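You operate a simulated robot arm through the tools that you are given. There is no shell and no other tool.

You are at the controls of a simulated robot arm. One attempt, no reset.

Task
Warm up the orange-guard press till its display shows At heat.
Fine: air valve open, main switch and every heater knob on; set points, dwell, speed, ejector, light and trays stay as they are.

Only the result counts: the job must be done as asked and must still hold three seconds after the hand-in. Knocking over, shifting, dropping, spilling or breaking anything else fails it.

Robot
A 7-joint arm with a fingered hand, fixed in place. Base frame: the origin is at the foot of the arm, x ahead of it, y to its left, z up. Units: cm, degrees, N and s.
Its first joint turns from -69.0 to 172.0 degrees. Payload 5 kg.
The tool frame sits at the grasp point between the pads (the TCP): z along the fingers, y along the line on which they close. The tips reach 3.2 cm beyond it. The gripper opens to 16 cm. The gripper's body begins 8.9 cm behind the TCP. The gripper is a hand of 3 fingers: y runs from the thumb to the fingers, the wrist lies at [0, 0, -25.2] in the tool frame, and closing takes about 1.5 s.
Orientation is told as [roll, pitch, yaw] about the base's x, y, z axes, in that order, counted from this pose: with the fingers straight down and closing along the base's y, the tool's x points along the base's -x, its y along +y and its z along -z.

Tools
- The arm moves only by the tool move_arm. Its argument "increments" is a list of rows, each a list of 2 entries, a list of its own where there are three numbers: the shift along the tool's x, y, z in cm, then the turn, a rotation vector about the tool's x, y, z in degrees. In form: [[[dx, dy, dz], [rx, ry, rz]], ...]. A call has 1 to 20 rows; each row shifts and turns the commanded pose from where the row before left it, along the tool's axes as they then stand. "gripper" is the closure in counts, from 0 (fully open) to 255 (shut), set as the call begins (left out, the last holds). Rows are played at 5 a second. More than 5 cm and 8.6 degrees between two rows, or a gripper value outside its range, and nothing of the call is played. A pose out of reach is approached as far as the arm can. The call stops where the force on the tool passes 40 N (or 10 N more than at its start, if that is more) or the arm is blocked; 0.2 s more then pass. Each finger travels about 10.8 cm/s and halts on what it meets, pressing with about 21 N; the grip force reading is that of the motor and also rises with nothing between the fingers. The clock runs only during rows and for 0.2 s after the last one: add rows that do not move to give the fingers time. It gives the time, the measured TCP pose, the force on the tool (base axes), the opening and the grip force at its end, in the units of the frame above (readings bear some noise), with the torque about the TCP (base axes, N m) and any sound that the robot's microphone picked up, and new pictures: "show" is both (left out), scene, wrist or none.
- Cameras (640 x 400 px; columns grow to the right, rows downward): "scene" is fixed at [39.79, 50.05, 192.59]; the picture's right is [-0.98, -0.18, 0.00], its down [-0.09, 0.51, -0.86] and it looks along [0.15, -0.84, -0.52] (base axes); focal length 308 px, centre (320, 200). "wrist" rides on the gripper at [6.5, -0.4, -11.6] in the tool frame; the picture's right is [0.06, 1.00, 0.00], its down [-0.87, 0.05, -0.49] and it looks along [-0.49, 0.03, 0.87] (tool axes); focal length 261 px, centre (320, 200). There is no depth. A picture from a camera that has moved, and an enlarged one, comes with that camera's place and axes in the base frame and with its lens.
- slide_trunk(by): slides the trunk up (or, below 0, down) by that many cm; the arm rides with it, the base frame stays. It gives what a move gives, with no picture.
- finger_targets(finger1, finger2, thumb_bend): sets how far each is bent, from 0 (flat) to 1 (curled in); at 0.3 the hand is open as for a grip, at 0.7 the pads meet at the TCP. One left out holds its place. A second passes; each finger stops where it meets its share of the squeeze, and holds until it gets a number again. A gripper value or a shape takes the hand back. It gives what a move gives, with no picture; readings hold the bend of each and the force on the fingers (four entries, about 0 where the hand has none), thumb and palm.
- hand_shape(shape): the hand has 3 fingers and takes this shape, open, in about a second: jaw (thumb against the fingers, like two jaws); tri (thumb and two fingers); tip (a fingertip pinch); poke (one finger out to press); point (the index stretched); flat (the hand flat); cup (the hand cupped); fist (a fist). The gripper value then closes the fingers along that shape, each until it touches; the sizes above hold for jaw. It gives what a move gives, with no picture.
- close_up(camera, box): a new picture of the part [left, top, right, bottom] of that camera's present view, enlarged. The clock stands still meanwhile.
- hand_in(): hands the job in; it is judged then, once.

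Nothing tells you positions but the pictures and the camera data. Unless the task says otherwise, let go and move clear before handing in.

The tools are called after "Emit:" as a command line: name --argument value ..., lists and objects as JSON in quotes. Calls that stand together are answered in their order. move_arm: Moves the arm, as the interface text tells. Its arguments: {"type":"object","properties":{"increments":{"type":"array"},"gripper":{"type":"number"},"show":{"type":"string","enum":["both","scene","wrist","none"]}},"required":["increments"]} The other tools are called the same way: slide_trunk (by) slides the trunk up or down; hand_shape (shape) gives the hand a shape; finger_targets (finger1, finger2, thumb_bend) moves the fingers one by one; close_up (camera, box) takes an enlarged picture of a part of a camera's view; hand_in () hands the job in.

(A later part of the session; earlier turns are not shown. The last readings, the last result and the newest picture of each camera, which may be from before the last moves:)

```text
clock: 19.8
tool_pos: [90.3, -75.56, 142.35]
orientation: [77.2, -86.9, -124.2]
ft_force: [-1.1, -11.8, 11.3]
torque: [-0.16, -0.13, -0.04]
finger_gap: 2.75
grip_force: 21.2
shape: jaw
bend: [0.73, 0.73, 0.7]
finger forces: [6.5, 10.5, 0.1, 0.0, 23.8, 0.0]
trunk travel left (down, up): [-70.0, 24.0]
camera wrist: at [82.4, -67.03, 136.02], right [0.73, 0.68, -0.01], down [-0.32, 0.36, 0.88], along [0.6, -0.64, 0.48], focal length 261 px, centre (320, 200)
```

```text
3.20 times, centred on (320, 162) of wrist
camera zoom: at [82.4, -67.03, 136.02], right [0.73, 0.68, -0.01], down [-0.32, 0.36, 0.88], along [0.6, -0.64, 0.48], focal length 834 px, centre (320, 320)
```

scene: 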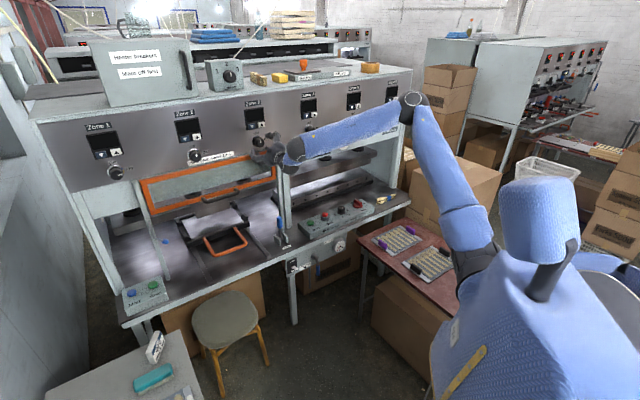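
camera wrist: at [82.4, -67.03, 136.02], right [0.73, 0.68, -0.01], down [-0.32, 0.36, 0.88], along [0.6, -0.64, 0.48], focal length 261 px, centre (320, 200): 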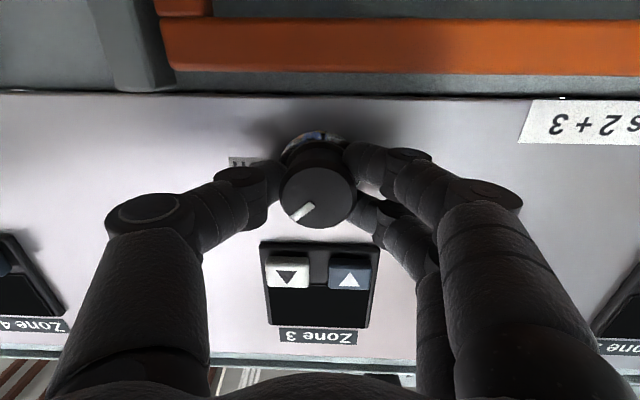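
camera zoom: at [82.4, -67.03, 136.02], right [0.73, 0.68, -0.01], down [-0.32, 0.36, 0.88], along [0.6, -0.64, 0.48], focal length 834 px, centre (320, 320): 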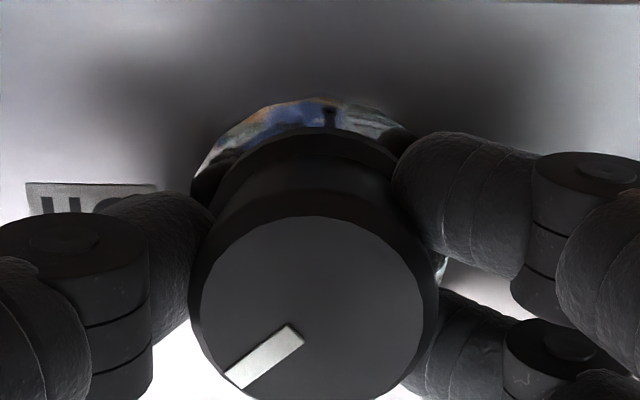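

The knob turns with the hand (half-way, 48°). Small side forces suggest my centre is slightly low; I'll correct a little and finish the turn.

Emit:
move_arm --increments '[[[-0.15, 0.0, 0.1], [0, 0, 8]], [[0, 0.055, 0], [0, 0, 8]], [[0, 0.055, 0], [0, 0, 8]], [[0, 0.055, 0], [0, 0, 8]], [[0, 0.055, 0], [0, 0, 8]], [[0, 0.02, 0], [0, 0, 3]]]' --show "wrist"

Emit:
close_up --camera "wrist" --box '[220, 100, 420, 225]'

```text
clock: 21.1
tool_pos: [90.5, -75.57, 142.56]
orientation: [89.0, -44.1, -136.3]
ft_force: [-17.6, -6.3, -3.6]
torque: [0.0, 0.38, -0.41]
finger_gap: 2.83
grip_force: 21.2
shape: jaw
bend: [0.73, 0.73, 0.7]
finger forces: [8.0, 8.0, 0.0, 0.0, 27.8, 0.0]
trunk travel left (down, up): [-70.0, 24.0]
camera wrist: at [85.85, -63.95, 137.95], right [0.55, 0.5, 0.67], down [-0.76, -0.05, 0.65], along [0.35, -0.87, 0.35], focal length 261 px, centre (320, 200)
```

wrist: 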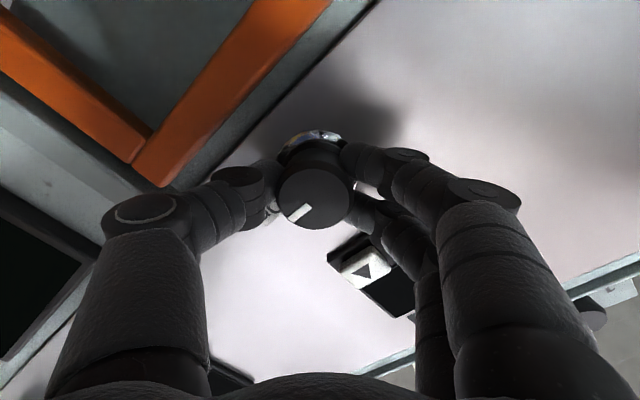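

```text
3.20 times, centred on (320, 162) of wrist
camera zoom: at [85.85, -63.95, 137.95], right [0.55, 0.5, 0.67], down [-0.76, -0.05, 0.65], along [0.35, -0.87, 0.35], focal length 834 px, centre (320, 320)
```

zoom: 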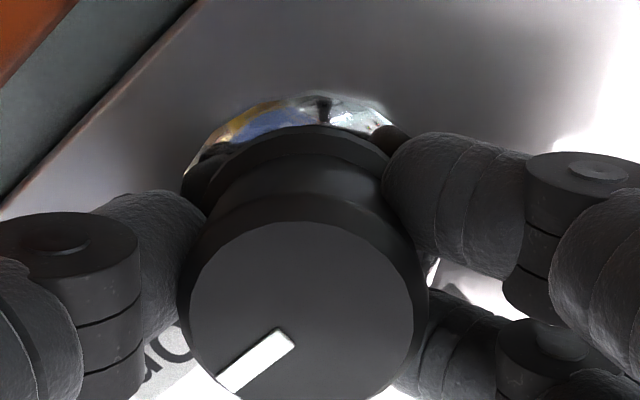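

Pointer now aims at On with the stop felt. I'll open just enough to free it, then back straight off.

Emit:
move_arm --increments '[[[0, 0, 0], [0, 0, 0]], [[0, 0, 0], [0, 0, 0]], [[0, 0, 0], [0, 0, 0]]]' --gripper 172 --show "none"

Emit:
move_arm --increments '[[[0, 0, -2], [0, 0, 0]], [[0, 0, -3], [0, 0, 0]], [[0, 0, -4], [0, 0, 0]]]' --show "both"

Emit:
close_up --camera "wrist" --box '[220, 60, 420, 185]'

```text
clock: 21.9
tool_pos: [90.6, -75.42, 142.68]
orientation: [89.1, -44.1, -136.3]
ft_force: [0.0, 0.4, 1.0]
torque: [-0.04, 0.01, 0.05]
finger_gap: 5.2
grip_force: 0.1
shape: jaw
bend: [0.73, 0.73, 0.7]
finger forces: [0.0, 0.0, 0.0, 0.0, 0.1, 0.0]
trunk travel left (down, up): [-70.0, 24.0]
```

```text
clock: 22.8
tool_pos: [84.74, -68.53, 142.86]
orientation: [89.2, -44.2, -136.3]
ft_force: [0.0, 0.1, -0.2]
torque: [0.03, 0.0, -0.04]
finger_gap: 5.16
grip_force: 0.1
shape: jaw
bend: [0.73, 0.73, 0.7]
finger forces: [0.0, 0.0, 0.0, 0.1, 0.1, 0.0]
trunk travel left (down, up): [-70.0, 24.0]
camera wrist: at [79.94, -57.03, 138.2], right [0.55, 0.5, 0.67], down [-0.76, -0.05, 0.65], along [0.36, -0.86, 0.35], focal length 261 px, centre (320, 200)
```

scene: 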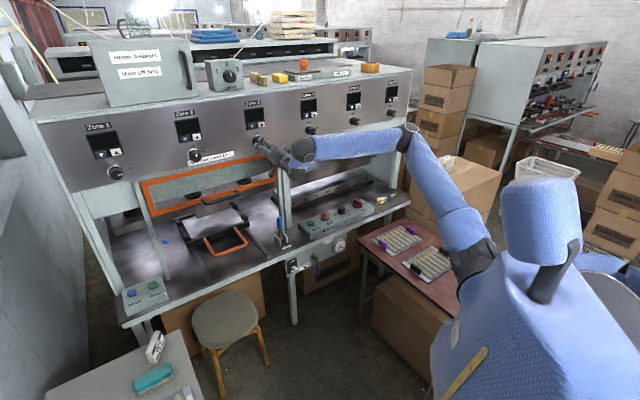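
wrist: 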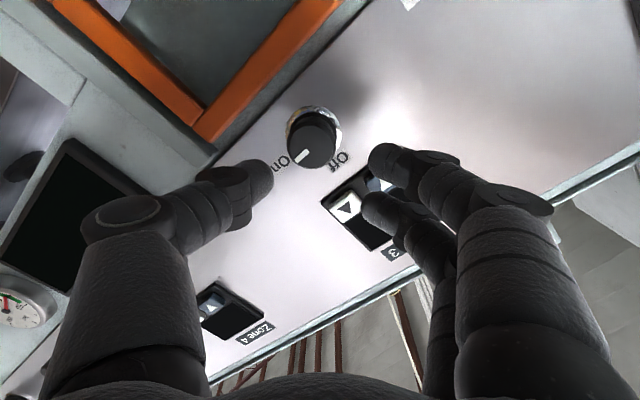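

```text
3.20 times, centred on (320, 122) of wrist
camera zoom: at [79.94, -57.03, 138.2], right [0.55, 0.5, 0.67], down [-0.76, -0.05, 0.65], along [0.36, -0.86, 0.35], focal length 834 px, centre (320, 448)
```

zoom: 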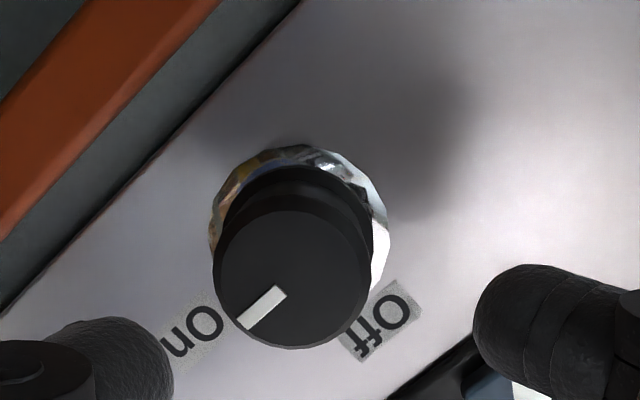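

Zone 3 now reads On. Zone 2 is 28 cm to the left at the same height; I'll roll back to -45° and shift left along the panel.

Emit:
move_arm --increments '[[[0, 0, -1], [0, 0, -8.2]], [[0, 0, 0], [0, 0, -8.2]], [[0, 0, 0], [0, 0, -8.2]], [[0, 0, 0], [0, 0, -8.2]], [[0, 0, 0], [0, 0, -8.2]], [[0, 0, 0], [0, 0, -8.2]], [[0, 0, 0], [0, 0, -8.2]], [[0, 0, 0], [0, 0, -8.2]], [[0, 0, 0], [0, 0, -8.2]], [[0, 0, 0], [0, 0, -8.2]], [[0, 0, 0], [0, 0, -8.2]], [[-2.83, 2.83, 0], [0, 0, 0]], [[-2.83, 2.83, 0], [0, 0, 0]], [[-2.83, 2.83, 0], [0, 0, 0]], [[-2.83, 2.83, 0], [0, 0, 0]], [[-2.83, 2.83, 0], [0, 0, 0]], [[-2.83, 2.83, 0], [0, 0, 0]], [[-2.83, 2.83, 0], [0, 0, 0]]]' --gripper 140 --show "both"

Emit:
close_up --camera "wrist" --box '[240, 70, 400, 170]'

```text
clock: 26.6
tool_pos: [104.38, -48.98, 142.99]
orientation: [-88.7, -45.5, 42.1]
ft_force: [0.2, 0.1, 0.6]
torque: [-0.04, -0.03, -0.03]
finger_gap: 7.19
grip_force: 0.1
shape: jaw
bend: [0.73, 0.73, 0.7]
finger forces: [0.1, 0.1, 0.0, 0.0, 0.0, 0.0]
trunk travel left (down, up): [-70.0, 24.0]
camera wrist: at [93.07, -43.77, 138.75], right [0.48, 0.46, -0.74], down [0.14, 0.79, 0.59], along [0.86, -0.39, 0.32], focal length 261 px, centre (320, 200)
```

scene: 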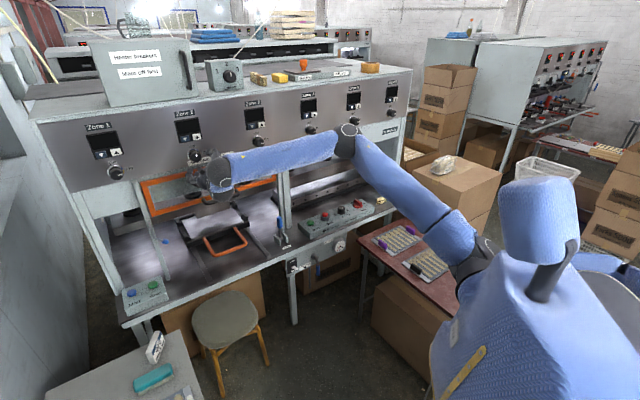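
wrist: 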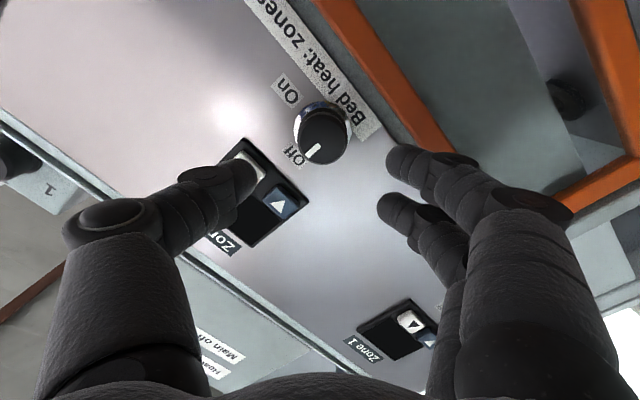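

```text
4.00 times, centred on (320, 120) of wrist
camera zoom: at [93.07, -43.77, 138.75], right [0.48, 0.46, -0.74], down [0.14, 0.79, 0.59], along [0.86, -0.39, 0.32], focal length 1043 px, centre (320, 520)
```

zoom: 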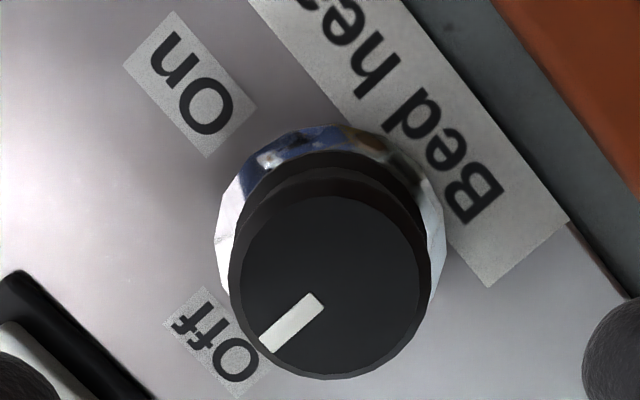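

Zone 2's knob is straight ahead, its face about 10 cm away and nearly centred. I'll advance 5 cm and re-measure.

Emit:
move_arm --increments '[[[0.1, 0.18, 3], [0, 0, 0]], [[0, 0, 3], [0, 0, 0]]]' --show "wrist"

Emit:
close_up --camera "wrist" --box '[220, 100, 420, 225]'

```text
clock: 27.1
tool_pos: [108.45, -53.39, 142.88]
orientation: [-88.8, -45.7, 42.3]
ft_force: [-0.3, 0.3, 0.0]
torque: [-0.01, -0.01, 0.0]
finger_gap: 7.18
grip_force: 0.0
shape: jaw
bend: [0.73, 0.73, 0.7]
finger forces: [0.0, 0.0, 0.0, 0.0, 0.0, 0.0]
trunk travel left (down, up): [-70.0, 24.0]
camera wrist: at [97.11, -48.13, 138.55], right [0.48, 0.46, -0.74], down [0.14, 0.79, 0.59], along [0.86, -0.39, 0.32], focal length 261 px, centre (320, 200)
```

wrist: 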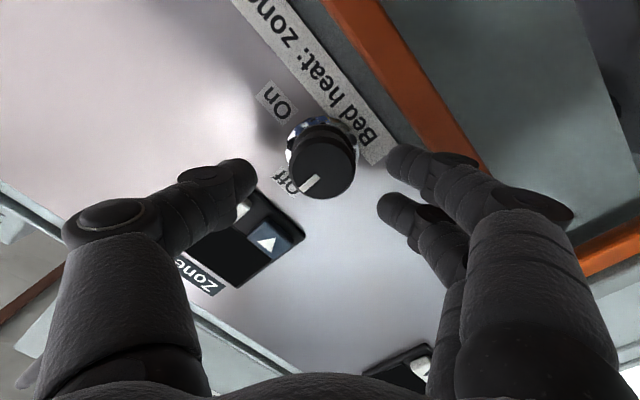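

```text
3.20 times, centred on (320, 162) of wrist
camera zoom: at [97.11, -48.13, 138.55], right [0.48, 0.46, -0.74], down [0.14, 0.79, 0.59], along [0.86, -0.39, 0.32], focal length 834 px, centre (320, 320)
```

zoom: 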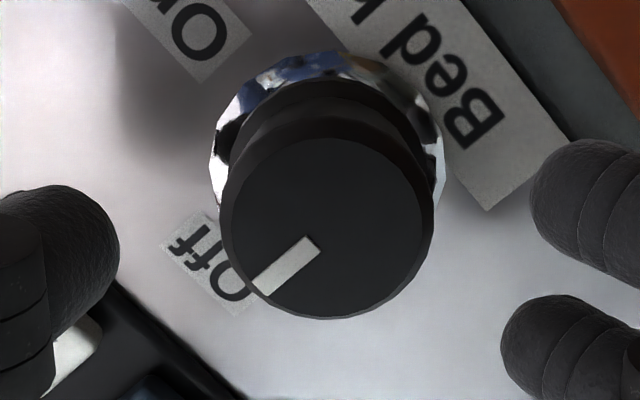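

Zone 2 is centred with its face 4 cm ahead. I'll advance 2.1 cm (short of panel contact) and close on it.

Emit:
move_arm --increments '[[[0, 0.1, 2.1], [0, 0, 0]]]' --show "none"

Emit:
move_arm --increments '[[[0, 0, 0], [0, 0, 0]], [[0, 0, 0], [0, 0, 0]], [[0, 0, 0], [0, 0, 0]], [[0, 0, 0], [0, 0, 0]], [[0, 0, 0], [0, 0, 0]]]' --gripper 215 --show "wrist"

Emit:
close_up --camera "wrist" --box '[220, 100, 420, 225]'

```text
clock: 27.6
tool_pos: [110.15, -54.96, 142.34]
orientation: [-88.8, -45.5, 42.2]
ft_force: [-0.4, -0.4, -1.1]
torque: [-0.03, -0.02, -0.02]
finger_gap: 7.14
grip_force: 0.1
shape: jaw
bend: [0.73, 0.73, 0.7]
finger forces: [0.0, 0.0, 0.1, 0.0, 0.0, 0.0]
trunk travel left (down, up): [-70.0, 24.0]
```

```text
clock: 28.8
tool_pos: [110.0, -54.86, 142.76]
orientation: [-89.0, -45.6, 42.2]
ft_force: [2.8, -1.6, 6.2]
torque: [-0.07, -0.05, 0.03]
finger_gap: 3.04
grip_force: 20.9
shape: jaw
bend: [0.73, 0.73, 0.7]
finger forces: [8.3, 8.9, 0.0, 0.1, 20.5, 0.1]
trunk travel left (down, up): [-70.0, 24.0]
camera wrist: at [98.55, -49.54, 138.48], right [0.48, 0.46, -0.74], down [0.14, 0.8, 0.59], along [0.86, -0.39, 0.32], focal length 261 px, centre (320, 200)
```

wrist: 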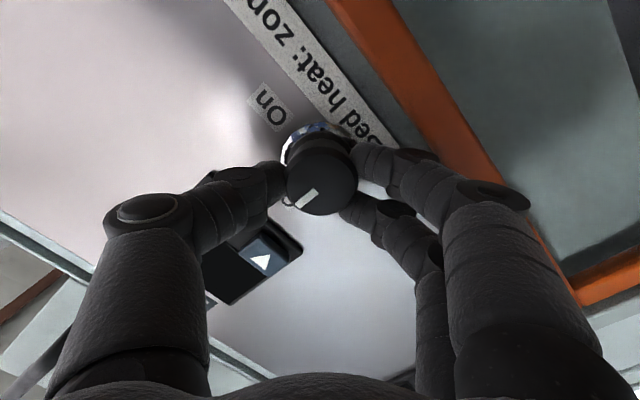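

```text
3.20 times, centred on (320, 162) of wrist
camera zoom: at [98.55, -49.54, 138.48], right [0.48, 0.46, -0.74], down [0.14, 0.8, 0.59], along [0.86, -0.39, 0.32], focal length 834 px, centre (320, 320)
```

zoom: 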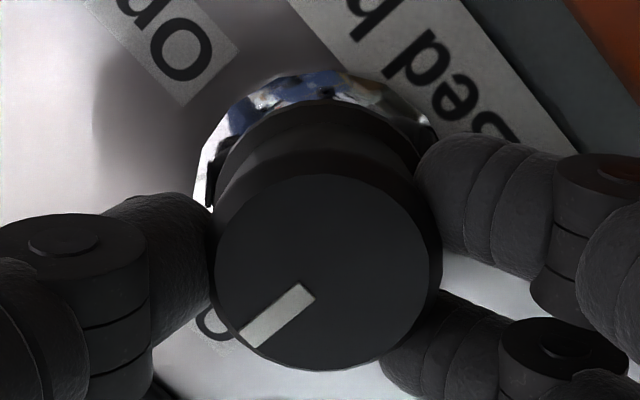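

Knob 2 is gripped and well centred. Turning clockwise 90° in two halves.

Emit:
move_arm --increments '[[[0, 0, 0], [0, 0, 8]], [[0, 0, 0], [0, 0, 8]], [[0, 0, 0], [0, 0, 8]], [[0, 0, 0], [0, 0, 8]], [[0, 0, 0], [0, 0, 8]], [[0, 0, 0], [0, 0, 8]]]' --show "none"

Emit:
move_arm --increments '[[[0, 0, 0], [0, 0, 8]], [[0, 0, 0], [0, 0, 8]], [[0, 0, 0], [0, 0, 8]], [[0, 0, 0], [0, 0, 8]], [[0, 0, 0], [0, 0, 8]], [[0, 0, 0], [0, 0, 3]]]' --show "wrist"

Emit:
close_up --camera "wrist" --box '[220, 100, 420, 225]'

```text
clock: 30.1
tool_pos: [109.93, -54.81, 142.71]
orientation: [80.0, -86.2, -126.9]
ft_force: [-2.4, -7.2, 7.9]
torque: [-0.11, -0.06, -0.01]
finger_gap: 2.99
grip_force: 20.7
shape: jaw
bend: [0.73, 0.73, 0.7]
finger forces: [8.0, 9.0, 0.0, 0.0, 23.0, 0.0]
trunk travel left (down, up): [-70.0, 24.0]
```

```text
clock: 31.6
tool_pos: [109.77, -54.92, 142.68]
orientation: [89.0, -43.3, -136.3]
ft_force: [-8.0, -11.7, 5.4]
torque: [-0.19, 0.13, -0.2]
finger_gap: 2.97
grip_force: 20.6
shape: jaw
bend: [0.73, 0.73, 0.7]
finger forces: [8.5, 9.1, 0.0, 0.0, 23.3, 0.0]
trunk travel left (down, up): [-70.0, 24.0]
camera wrist: at [105.17, -43.36, 138.09], right [0.54, 0.49, 0.68], down [-0.77, -0.05, 0.64], along [0.35, -0.87, 0.35], focal length 261 px, centre (320, 200)
```

wrist: 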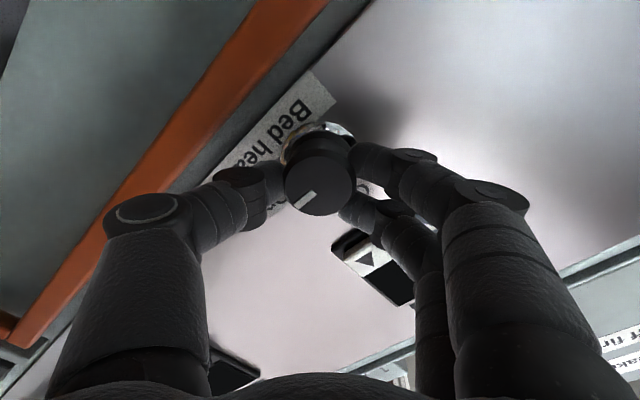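

```text
3.20 times, centred on (320, 162) of wrist
camera zoom: at [105.17, -43.36, 138.09], right [0.54, 0.49, 0.68], down [-0.77, -0.05, 0.64], along [0.35, -0.87, 0.35], focal length 834 px, centre (320, 320)
```

zoom: 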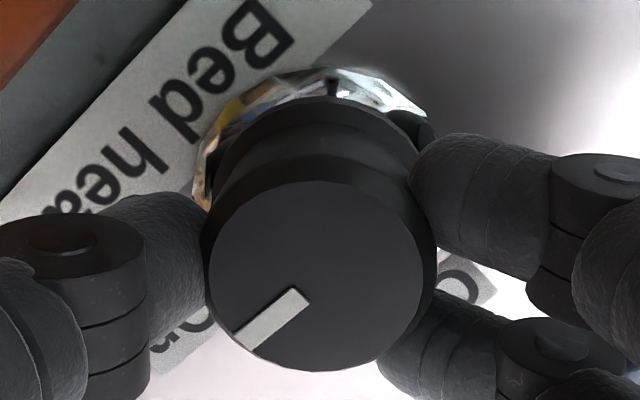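

Knob 2 followed the hand and its pointer now aims at On. I'll open slightly, back off, and verify.

Emit:
move_arm --increments '[[[0, 0, 0], [0, 0, 0]], [[0, 0, 0], [0, 0, 0]], [[0, 0, 0], [0, 0, 0]]]' --gripper 172 --show "none"

Emit:
move_arm --increments '[[[0, 0, -2], [0, 0, 0]], [[0, 0, -3], [0, 0, 0]], [[0, 0, -4], [0, 0, 0]], [[0, 0, -4], [0, 0, 0]]]' --show "both"

Emit:
close_up --camera "wrist" --box '[220, 60, 420, 185]'

Emit:
close_up --camera "scene" --box '[240, 100, 400, 200]'

```text
clock: 32.4
tool_pos: [109.83, -54.83, 142.67]
orientation: [88.9, -43.3, -136.2]
ft_force: [0.5, -0.3, 0.0]
torque: [0.01, 0.01, -0.03]
finger_gap: 5.16
grip_force: 0.1
shape: jaw
bend: [0.73, 0.73, 0.7]
finger forces: [0.0, 0.0, 0.0, 0.1, 0.0, 0.1]
trunk travel left (down, up): [-70.0, 24.0]
```

```text
clock: 33.4
tool_pos: [102.95, -48.43, 142.95]
orientation: [88.9, -43.3, -135.3]
ft_force: [-0.1, 0.4, 0.1]
torque: [-0.01, -0.02, 0.04]
finger_gap: 5.17
grip_force: 0.1
shape: jaw
bend: [0.73, 0.73, 0.7]
finger forces: [0.1, 0.2, 0.1, 0.0, 0.0, 0.1]
out of reach, approached as far as the arm can: row 4
trunk travel left (down, up): [-70.0, 24.0]
camera wrist: at [98.12, -36.87, 138.4], right [0.53, 0.5, 0.68], down [-0.76, -0.07, 0.64], along [0.36, -0.86, 0.34], focal length 261 px, centre (320, 200)
```

scene: 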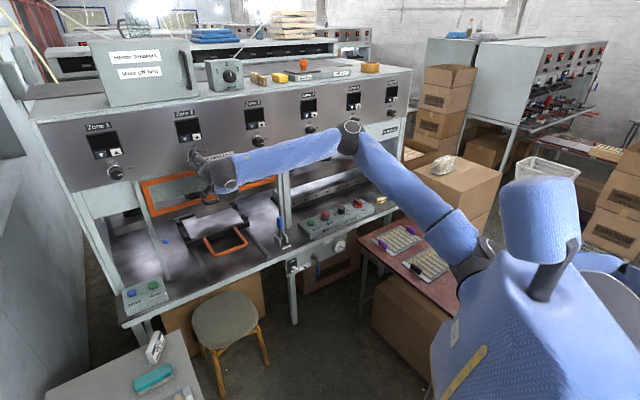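
wrist: 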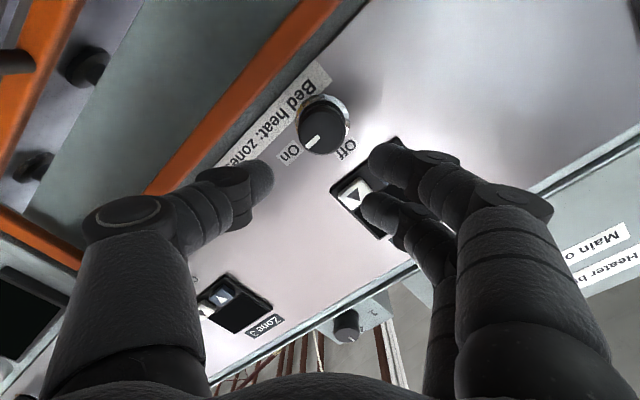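

```text
3.20 times, centred on (320, 122) of wrist
camera zoom: at [98.12, -36.87, 138.4], right [0.53, 0.5, 0.68], down [-0.76, -0.07, 0.64], along [0.36, -0.86, 0.34], focal length 834 px, centre (320, 448)
```

zoom: 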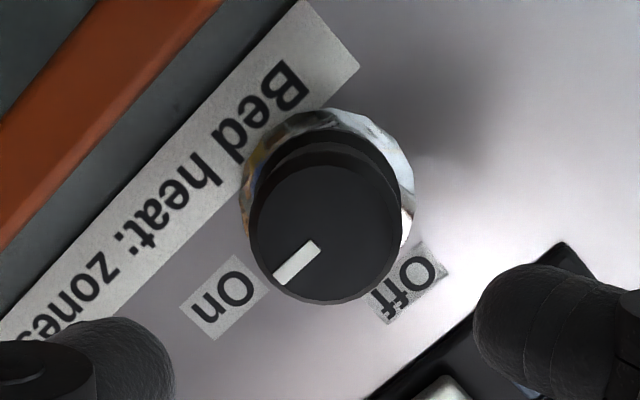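

```text
4.00 times, centred on (320, 150) of scene
camera zoom: at [39.79, 50.05, 192.59], right [-0.98, -0.18, 0.0], down [-0.09, 0.51, -0.86], along [0.15, -0.84, -0.52], focal length 1233 px, centre (320, 400)
```

zoom: 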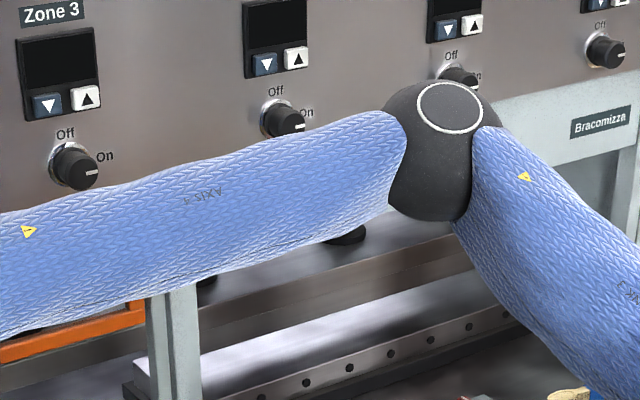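

Zones 2 and 3 both show On; all six heater knobs are now on. Next is the air lever below the table front (hub near (67, -81, 74)): I'll roll level, retract and move right before lowering the trunk.

Emit:
move_arm --increments '[[[0, 0, 0], [0, 0, -7.5]], [[0, 0, 0], [0, 0, -7.5]], [[0, 0, 0], [0, 0, -7.5]], [[0, 0, 0], [0, 0, -7.5]], [[0, 0, 0], [0, 0, -7.5]], [[0, 0, 0], [0, 0, -7.5]], [[0, -4, -1], [0, 0, 0]], [[0, -4, -1], [0, 0, 0]], [[0, -4, -1.5], [0, 0, 0]], [[0, -4, -1.5], [0, 0, 0]], [[0, -4, -2], [0, 0, 0]], [[0, -4, -2], [0, 0, 0]], [[0, -4, -2], [0, 0, 0]], [[0, -4, -2], [0, 0, 0]], [[0, -4, -2], [0, 0, 0]], [[0, -4, -1], [0, 0, 0]]]' --gripper 140 --show "both"

```text
clock: 36.8
tool_pos: [63.06, -64.29, 142.08]
orientation: [66.4, -88.2, -113.5]
ft_force: [-1.0, 0.0, -0.8]
torque: [-0.01, -0.01, 0.05]
finger_gap: 7.16
grip_force: 0.0
shape: jaw
bend: [0.73, 0.73, 0.7]
finger forces: [0.0, 0.0, 0.0, 0.1, 0.0, 0.0]
out of reach, approached as far as the arm can: row 1
trunk travel left (down, up): [-70.0, 24.0]
camera wrist: at [54.99, -55.8, 135.73], right [0.73, 0.68, -0.03], down [-0.31, 0.37, 0.88], along [0.61, -0.63, 0.48], focal length 261 px, centre (320, 200)
```

scene: 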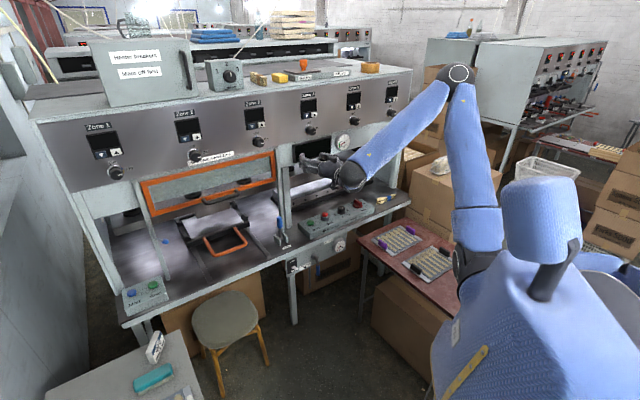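
wrist: 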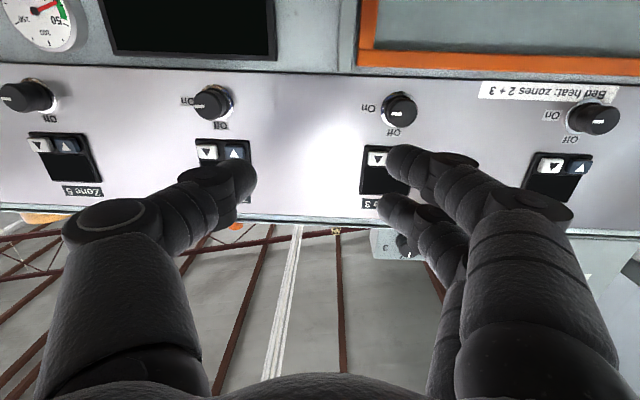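

Now level in front of the press at (63, -64, 142). I'll lower the trunk in two stages, checking the surroundings between.

Emit:
slide_trunk --by -35

Emit:
move_arm --increments '[[[0, 0, 0], [0, 0, 0]]]' --show "both"

```text
clock: 40.2
tool_pos: [63.28, -63.99, 107.16]
orientation: [65.7, -88.2, -112.6]
ft_force: [0.3, -0.6, -0.3]
torque: [0.01, -0.01, 0.01]
finger_gap: 7.17
grip_force: 0.1
shape: jaw
bend: [0.73, 0.73, 0.7]
finger forces: [0.0, 0.1, 0.0, 0.0, 0.0, 0.0]
trunk travel left (down, up): [-35.0, 59.0]
```

```text
clock: 40.6
tool_pos: [63.29, -64.04, 106.98]
orientation: [65.6, -88.2, -112.5]
ft_force: [-0.6, 0.8, -0.6]
torque: [-0.02, 0.01, 0.04]
finger_gap: 7.18
grip_force: 0.1
shape: jaw
bend: [0.73, 0.73, 0.7]
finger forces: [0.0, 0.0, 0.0, 0.0, 0.1, 0.0]
trunk travel left (down, up): [-35.0, 59.0]
camera wrist: at [55.21, -55.59, 100.76], right [0.73, 0.68, -0.03], down [-0.31, 0.37, 0.88], along [0.61, -0.63, 0.48], focal length 261 px, centre (320, 200)
```

scene: 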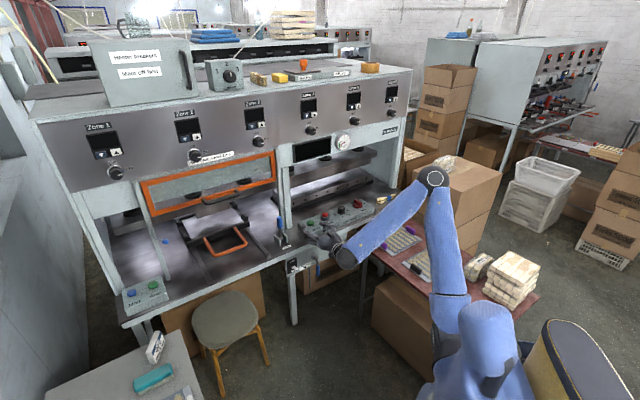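
wrist: 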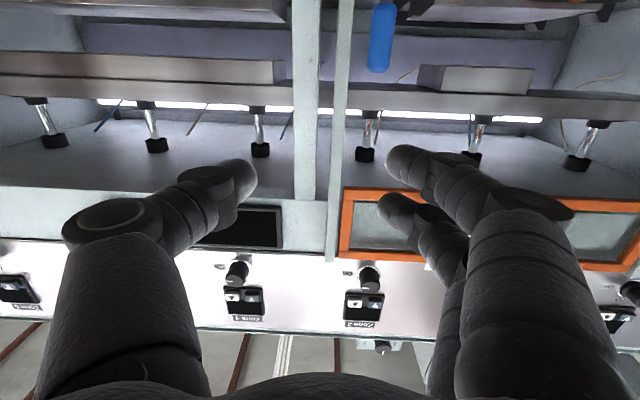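

The arm stands clear of everything. I'll lower the trunk another 33 cm so the hand comes level with the air lever, staying about 10 cm in front of the table edge, and set the poke shape.

Emit:
slide_trunk --by -33

Emit:
hand_shape --shape "poke"

Emit:
move_arm --increments '[[[0, 0, 0], [0, 0, 0]]]' --show "both"

```text
clock: 43.8
tool_pos: [63.25, -64.09, 74.08]
orientation: [65.6, -88.3, -112.6]
ft_force: [-0.5, 0.8, -0.1]
torque: [0.02, 0.0, -0.01]
finger_gap: 7.19
grip_force: 0.0
shape: jaw
bend: [0.73, 0.73, 0.7]
finger forces: [0.1, 0.0, 0.0, 0.0, 0.1, 0.1]
trunk travel left (down, up): [-2.0, 92.0]
```

```text
clock: 44.7
tool_pos: [63.21, -64.06, 74.17]
orientation: [65.6, -88.2, -112.6]
ft_force: [-0.3, -0.4, -0.2]
torque: [0.0, 0.01, -0.01]
finger_gap: 0.0
grip_force: 0.1
shape: poke
bend: [1.0, 1.0, 0.46]
finger forces: [0.1, 0.0, 0.0, 0.1, 0.0, 0.0]
trunk travel left (down, up): [-2.0, 92.0]
```

```text
clock: 45.1
tool_pos: [63.31, -64.05, 74.17]
orientation: [65.7, -88.3, -112.5]
ft_force: [0.6, 0.0, 0.5]
torque: [0.05, 0.01, 0.02]
finger_gap: 0.01
grip_force: 0.0
shape: poke
bend: [1.0, 1.0, 0.46]
finger forces: [0.0, 0.0, 0.0, 0.1, 0.0, 0.1]
trunk travel left (down, up): [-2.0, 92.0]
camera wrist: at [55.2, -55.58, 67.76], right [0.73, 0.68, -0.03], down [-0.31, 0.37, 0.88], along [0.61, -0.63, 0.48], focal length 261 px, centre (320, 200)
```

scene: 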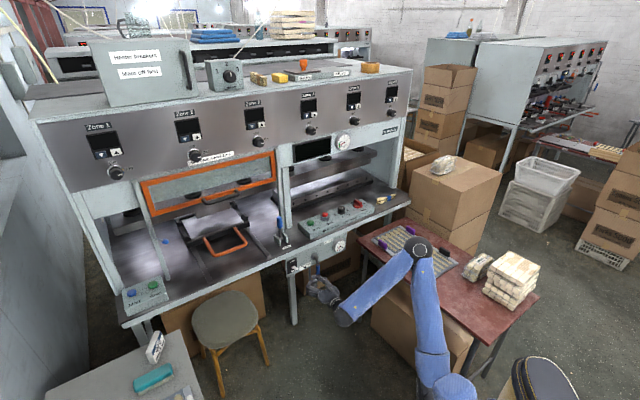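
wrist: 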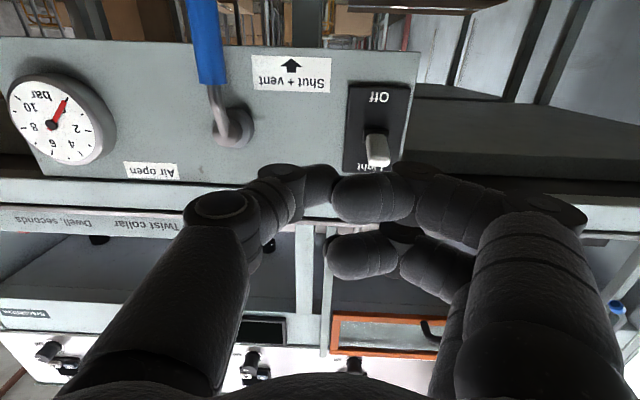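

The lever (blue handle) is now in full view, hanging at Shut + vent, with the gauge at 0. The poke shape bunches the fingers; I'll try the point shape to get a single stretched finger.

Emit:
hand_shape --shape "point"

Emit:
move_arm --increments '[[[0, 0, 0], [0, 0, 0]]]' --show "both"

Emit:
close_up --camera "wrist" --box '[0, 0, 420, 200]'

Emit:
close_up --camera "scene" --box '[270, 220, 470, 345]'

```text
clock: 46.0
tool_pos: [63.34, -64.0, 74.21]
orientation: [65.6, -88.3, -112.6]
ft_force: [-0.1, 0.2, -0.3]
torque: [0.01, 0.01, 0.01]
finger_gap: 0.01
grip_force: 0.0
shape: point
bend: [0.24, 1.0, 0.47]
finger forces: [0.0, 0.0, 0.0, 0.1, 0.1, 0.0]
trunk travel left (down, up): [-2.0, 92.0]
```

```text
clock: 46.4
tool_pos: [63.34, -63.93, 74.12]
orientation: [65.7, -88.2, -112.6]
ft_force: [0.1, -0.3, 0.8]
torque: [-0.04, 0.02, 0.01]
finger_gap: 0.0
grip_force: 0.1
shape: point
bend: [0.23, 1.0, 0.47]
finger forces: [0.0, 0.0, 0.1, 0.1, 0.0, 0.0]
trunk travel left (down, up): [-2.0, 92.0]
camera wrist: at [55.2, -55.58, 67.76], right [0.73, 0.68, -0.03], down [-0.31, 0.37, 0.88], along [0.61, -0.63, 0.48], focal length 261 px, centre (320, 200)
```

scene: 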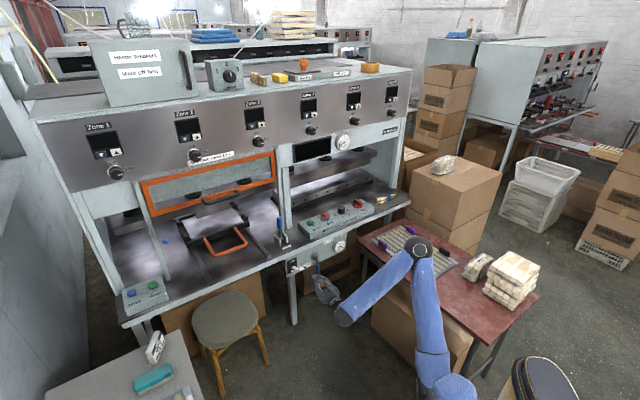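
wrist: 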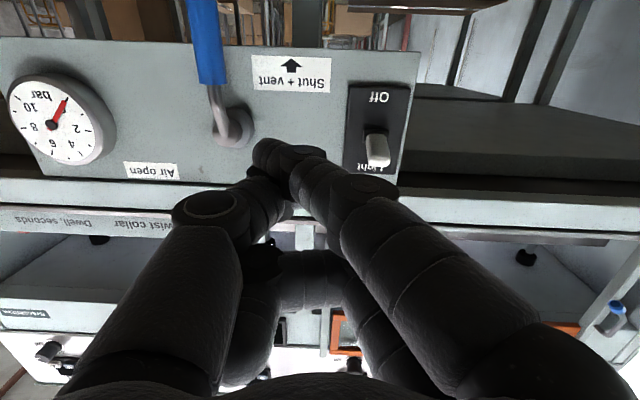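

```text
1.52 times, centred on (210, 100) of wrist
camera zoom: at [55.2, -55.58, 67.76], right [0.73, 0.68, -0.03], down [-0.31, 0.37, 0.88], along [0.61, -0.63, 0.48], focal length 397 px, centre (488, 352)
```

zoom: 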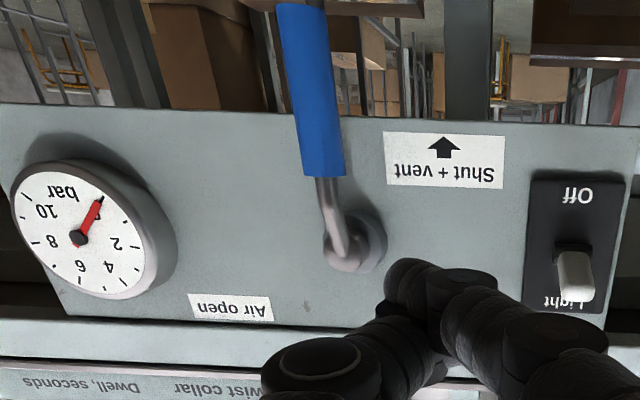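

```text
3.20 times, centred on (370, 282) of scene
camera zoom: at [39.79, 50.05, 192.59], right [-0.98, -0.18, 0.0], down [-0.09, 0.51, -0.86], along [0.15, -0.84, -0.52], focal length 987 px, centre (160, -64)
```

zoom: 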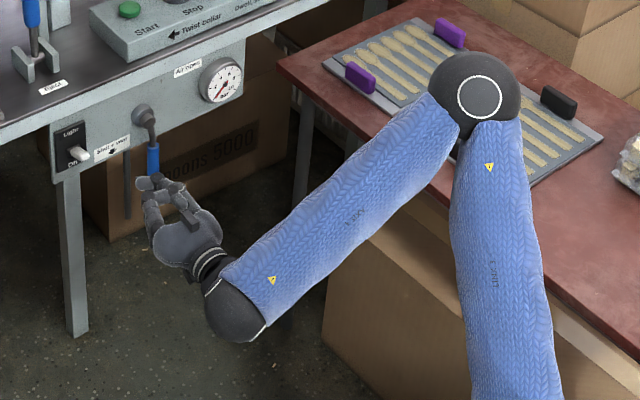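

The lever hub is at about e=-10 along the front, z=74; the light toggle sits 15 cm to its left and must not be touched. I'd rather hold the blue handle with the known jaw grip and roll with it, so I go back to jaw and test whether a -90° roll is reachable here.

Emit:
hand_shape --shape "jaw"

Emit:
move_arm --increments '[[[0, 0, 0], [0, 0, -8.2]], [[0, 0, 0], [0, 0, -8.2]], [[0, 0, 0], [0, 0, -8.2]], [[0, 0, 0], [0, 0, -8.2]], [[0, 0, 0], [0, 0, -8.2]], [[0, 0, 0], [0, 0, -8.2]], [[0, 0, 0], [0, 0, -8.2]], [[0, 0, 0], [0, 0, -8.2]], [[0, 0, 0], [0, 0, -8.2]], [[0, 0, 0], [0, 0, -8.2]], [[0, 0, 0], [0, 0, -8]]]' --gripper 160 --show "both"

```text
clock: 47.3
tool_pos: [63.19, -64.01, 74.16]
orientation: [65.7, -88.2, -112.6]
ft_force: [0.2, -0.5, -0.7]
torque: [0.0, -0.01, -0.02]
finger_gap: 10.9
grip_force: 0.2
shape: jaw
bend: [0.57, 0.3, 0.52]
finger forces: [0.1, 0.0, 0.0, 0.0, 0.0, 0.0]
trunk travel left (down, up): [-2.0, 92.0]
```

```text
clock: 49.7
tool_pos: [63.33, -64.02, 74.08]
orientation: [-89.2, -1.5, 43.1]
ft_force: [-0.3, -0.5, 0.1]
torque: [0.05, -0.01, 0.01]
finger_gap: 2.74
grip_force: 0.1
shape: jaw
bend: [0.81, 0.73, 0.74]
finger forces: [0.0, 0.1, 0.1, 0.0, 0.0, 0.1]
trunk travel left (down, up): [-2.0, 92.0]
camera wrist: at [50.64, -59.98, 74.53], right [-0.04, -0.02, -1.0], down [0.3, 0.95, -0.03], along [0.95, -0.3, -0.03], focal length 261 px, centre (320, 200)
```

scene: 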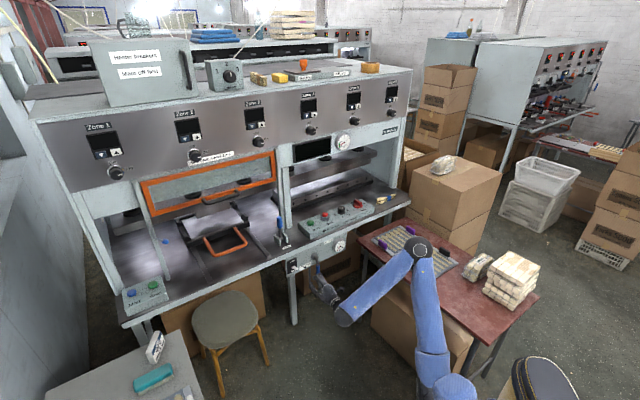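
wrist: 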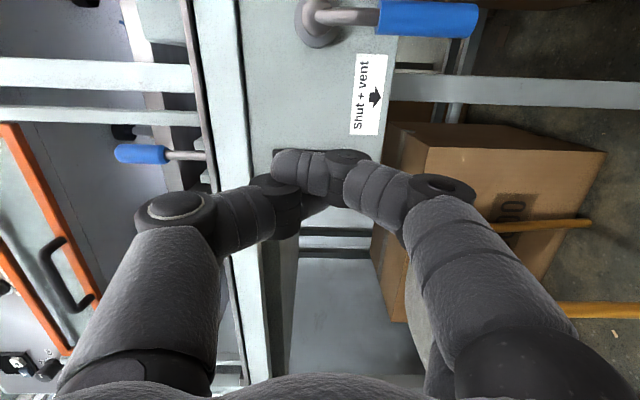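

A -90° roll is reachable. The blue handle spans z≈63–70 at e≈-10, about 11 cm ahead of the hand's current depth. I'll roll back to level, reset the jaw shape with a 7 cm gap and line up with the handle from a standoff.

Emit:
hand_shape --shape "jaw"

Emit:
move_arm --increments '[[[0, 0, 0], [0, 0, 8.2]], [[0, 0, 0], [0, 0, 8.2]], [[0, 0, 0], [0, 0, 8.2]], [[0, 0, 0], [0, 0, 8.2]], [[0, 0, 0], [0, 0, 8.2]], [[0, 0, 0], [0, 0, 8.2]], [[0, 0, 0], [0, 0, 8.2]], [[0, 0, 0], [0, 0, 8.2]], [[0, 0, 0], [0, 0, 8.2]], [[0, 0, 0], [0, 0, 8.2]], [[0, 0, 0], [0, 0, 7]], [[2.7, -3.2, 0], [0, 0, 0]], [[2.7, -3.2, 0], [0, 0, 0]], [[2.6, -3.1, 0], [0, 0, 0]], [[0, 0, 0], [0, 0, 0]]]' --gripper 140 --show "both"

```text
clock: 50.6
tool_pos: [63.31, -64.05, 74.18]
orientation: [-89.3, -1.6, 43.0]
ft_force: [0.2, 0.8, 0.3]
torque: [0.0, -0.03, 0.03]
finger_gap: 16.01
grip_force: 0.1
shape: jaw
bend: [0.3, 0.3, 0.3]
finger forces: [0.1, 0.0, 0.0, 0.0, 0.0, 0.1]
trunk travel left (down, up): [-2.0, 92.0]
```

```text
clock: 53.8
tool_pos: [56.38, -70.39, 66.01]
orientation: [39.9, -89.0, -86.9]
ft_force: [-0.1, 0.8, -0.1]
torque: [0.01, -0.03, 0.01]
finger_gap: 7.28
grip_force: 0.0
shape: jaw
bend: [0.73, 0.73, 0.7]
finger forces: [0.0, 0.1, 0.0, 0.0, 0.0, 0.0]
trunk travel left (down, up): [-2.0, 92.0]
camera wrist: at [48.24, -62.06, 59.68], right [0.73, 0.68, -0.05], down [-0.29, 0.38, 0.88], along [0.62, -0.62, 0.48], focal length 261 px, centre (320, 200)
```

scene: 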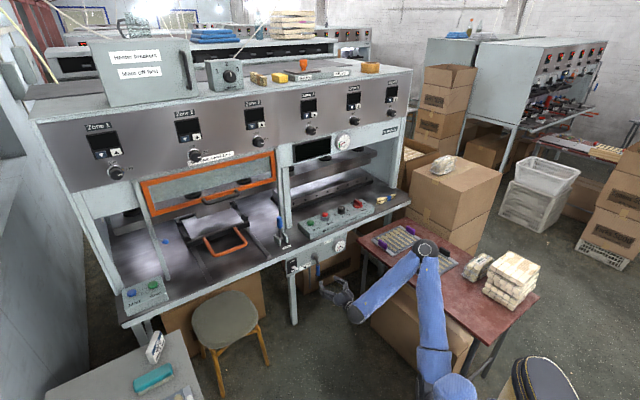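
wrist: 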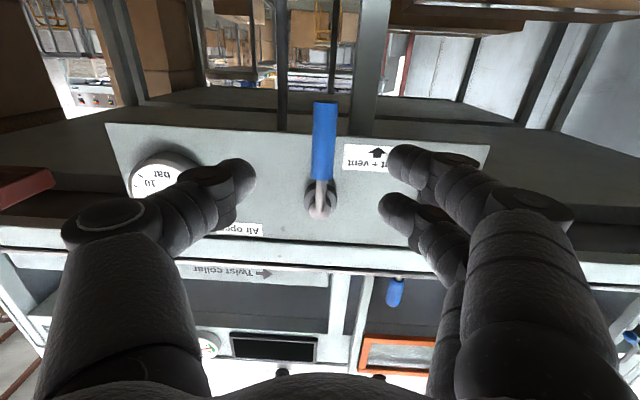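

The handle is straight ahead between the fingers, about 11 cm away. I'll advance 10 cm so that the pads straddle it.

Emit:
move_arm --increments '[[[0, 0.2, 3.5], [0, 0, 0]], [[0, 0, 3.5], [0, 0, 0]], [[0, 0, 3], [0, 0, 0]]]' --show "wrist"

Emit:
close_up --camera "scene" --box '[270, 220, 390, 320]'

```text
clock: 54.6
tool_pos: [64.55, -76.71, 66.21]
orientation: [-5.1, -89.4, -41.4]
ft_force: [-4.0, -1.7, -1.8]
torque: [-0.09, -0.11, 0.33]
finger_gap: 7.2
grip_force: 0.1
shape: jaw
bend: [0.73, 0.73, 0.7]
finger forces: [0.1, 0.0, 0.0, 0.1, 0.0, 0.0]
trunk travel left (down, up): [-2.0, 92.0]
camera wrist: at [56.15, -68.47, 59.77], right [0.72, 0.69, -0.06], down [-0.29, 0.39, 0.88], along [0.63, -0.61, 0.48], focal length 261 px, centre (320, 200)
```

wrist: 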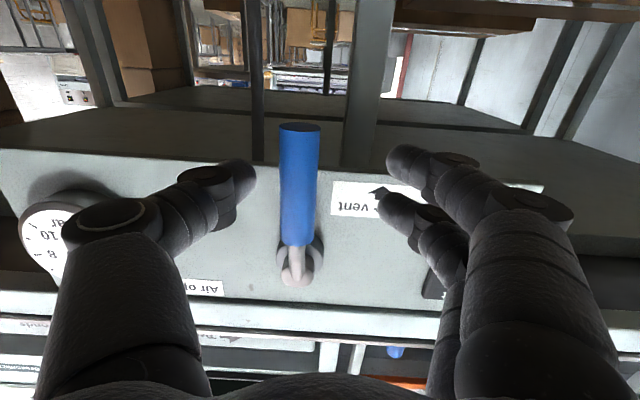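

```text
4.00 times, centred on (330, 270) of scene
camera zoom: at [39.79, 50.05, 192.59], right [-0.98, -0.18, 0.0], down [-0.09, 0.51, -0.86], along [0.15, -0.84, -0.52], focal length 1233 px, centre (280, -80)
```

zoom: 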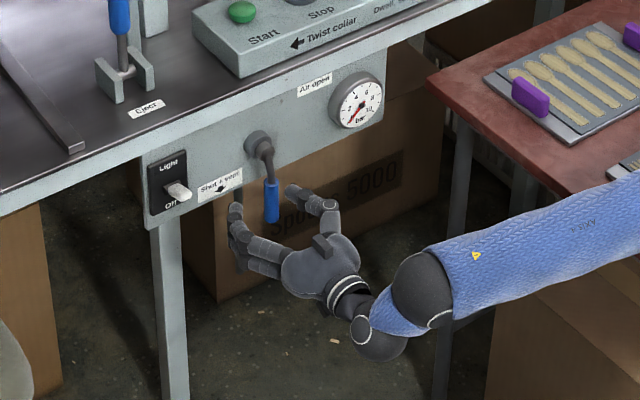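

The readings show a small side force and the hand ended about 1 cm left of where I commanded; I want to see whether the forearm is touching the red table before going on.

Emit:
close_up --camera "scene" --box '[300, 200, 560, 380]'

Emit:
move_arm --increments '[[[0, 0, 0], [0, 0, 0]], [[0, 0, 0], [0, 0, 0]]]' --show "scene"

```text
2.22 times, centred on (430, 290) of scene
camera zoom: at [39.79, 50.05, 192.59], right [-0.98, -0.18, 0.0], down [-0.09, 0.51, -0.86], along [0.15, -0.84, -0.52], focal length 685 px, centre (76, 0)
```

zoom: 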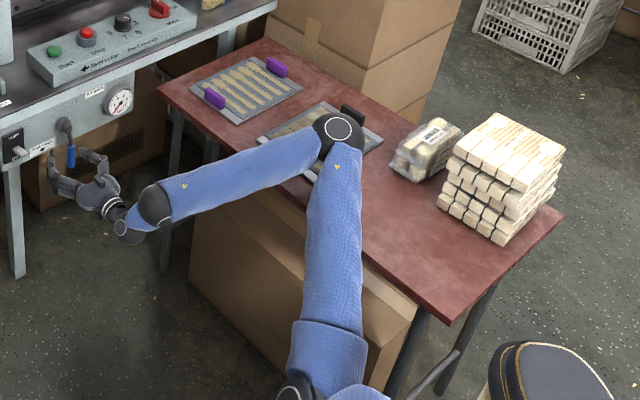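

```text
clock: 55.2
tool_pos: [63.63, -76.88, 66.38]
orientation: [-6.2, -89.4, -40.9]
ft_force: [-0.3, -0.5, -0.2]
torque: [-0.01, 0.01, 0.06]
finger_gap: 7.21
grip_force: 0.1
shape: jaw
bend: [0.73, 0.73, 0.7]
finger forces: [0.0, 0.1, 0.0, 0.0, 0.0, 0.0]
trunk travel left (down, up): [-2.0, 92.0]
```

scene: 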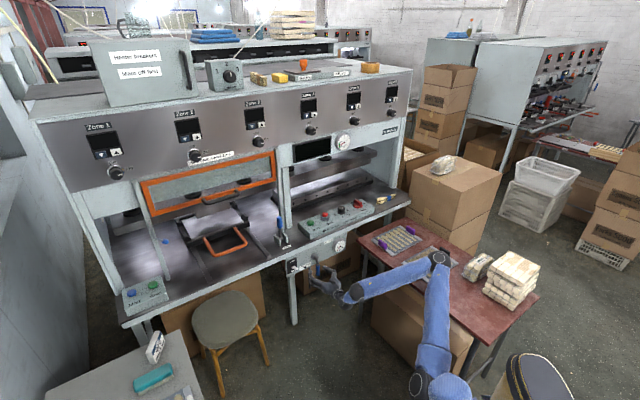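

The wobble was just the arm catching up; it has settled at (63.6, -76.9, 66.4) with no load, and the elbow stands about 25 cm above the trays. I'll check the handle between the fingers.

Emit:
close_up --camera "wrist" --box '[160, 60, 480, 260]'

```text
2.00 times, centred on (320, 160) of wrist
camera zoom: at [55.47, -68.66, 60.0], right [0.73, 0.68, -0.06], down [-0.29, 0.39, 0.87], along [0.62, -0.62, 0.48], focal length 521 px, centre (320, 280)
```

zoom: 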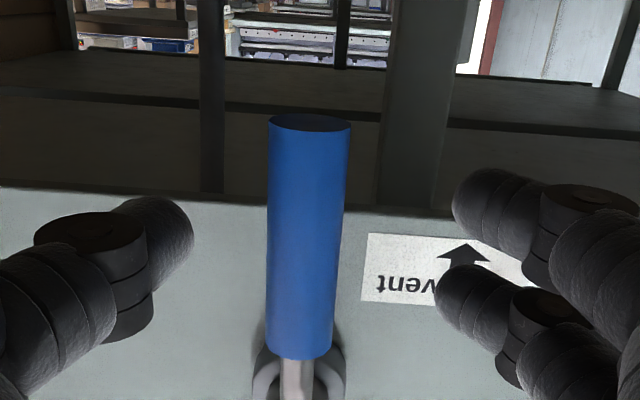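

The handle is centred within 0.4 cm between the pads, 1.5 cm past the TCP plane. I'll nudge right 0.4 and in 0.5, then close on it.

Emit:
move_arm --increments '[[[0, -0.4, 0.5], [0, 0, 0]], [[0, 0, 0], [0, 0, 0]]]' --show "none"

Emit:
move_arm --increments '[[[0, 0, 0], [0, 0, 0]], [[0, 0, 0], [0, 0, 0]], [[0, 0, 0], [0, 0, 0]], [[0, 0, 0], [0, 0, 0]], [[0, 0, 0], [0, 0, 0]], [[0, 0, 0], [0, 0, 0]]]' --gripper 240 --show "wrist"

```text
clock: 55.8
tool_pos: [63.71, -77.77, 66.06]
orientation: [1.0, -89.3, -48.0]
ft_force: [-0.9, -0.2, -0.3]
torque: [-0.05, -0.04, 0.1]
finger_gap: 7.23
grip_force: 0.1
shape: jaw
bend: [0.73, 0.73, 0.7]
finger forces: [0.0, 0.0, 0.0, 0.0, 0.0, 0.1]
trunk travel left (down, up): [-2.0, 92.0]
```

```text
clock: 57.2
tool_pos: [63.7, -77.88, 66.08]
orientation: [-4.6, -89.3, -42.5]
ft_force: [8.1, -8.5, -16.5]
torque: [0.25, 0.16, 0.05]
finger_gap: 1.47
grip_force: 21.3
shape: jaw
bend: [0.71, 0.71, 0.7]
finger forces: [10.2, 10.1, 0.0, 0.1, 19.0, 0.0]
trunk travel left (down, up): [-2.0, 92.0]
camera wrist: at [55.46, -69.46, 59.78], right [0.73, 0.68, -0.06], down [-0.29, 0.39, 0.88], along [0.62, -0.62, 0.48], focal length 261 px, centre (320, 200)
```

wrist: 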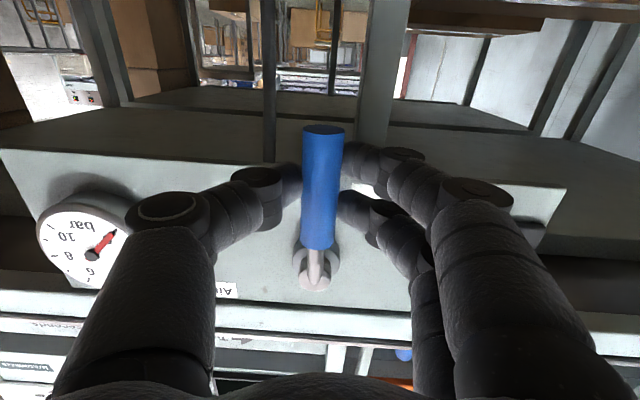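

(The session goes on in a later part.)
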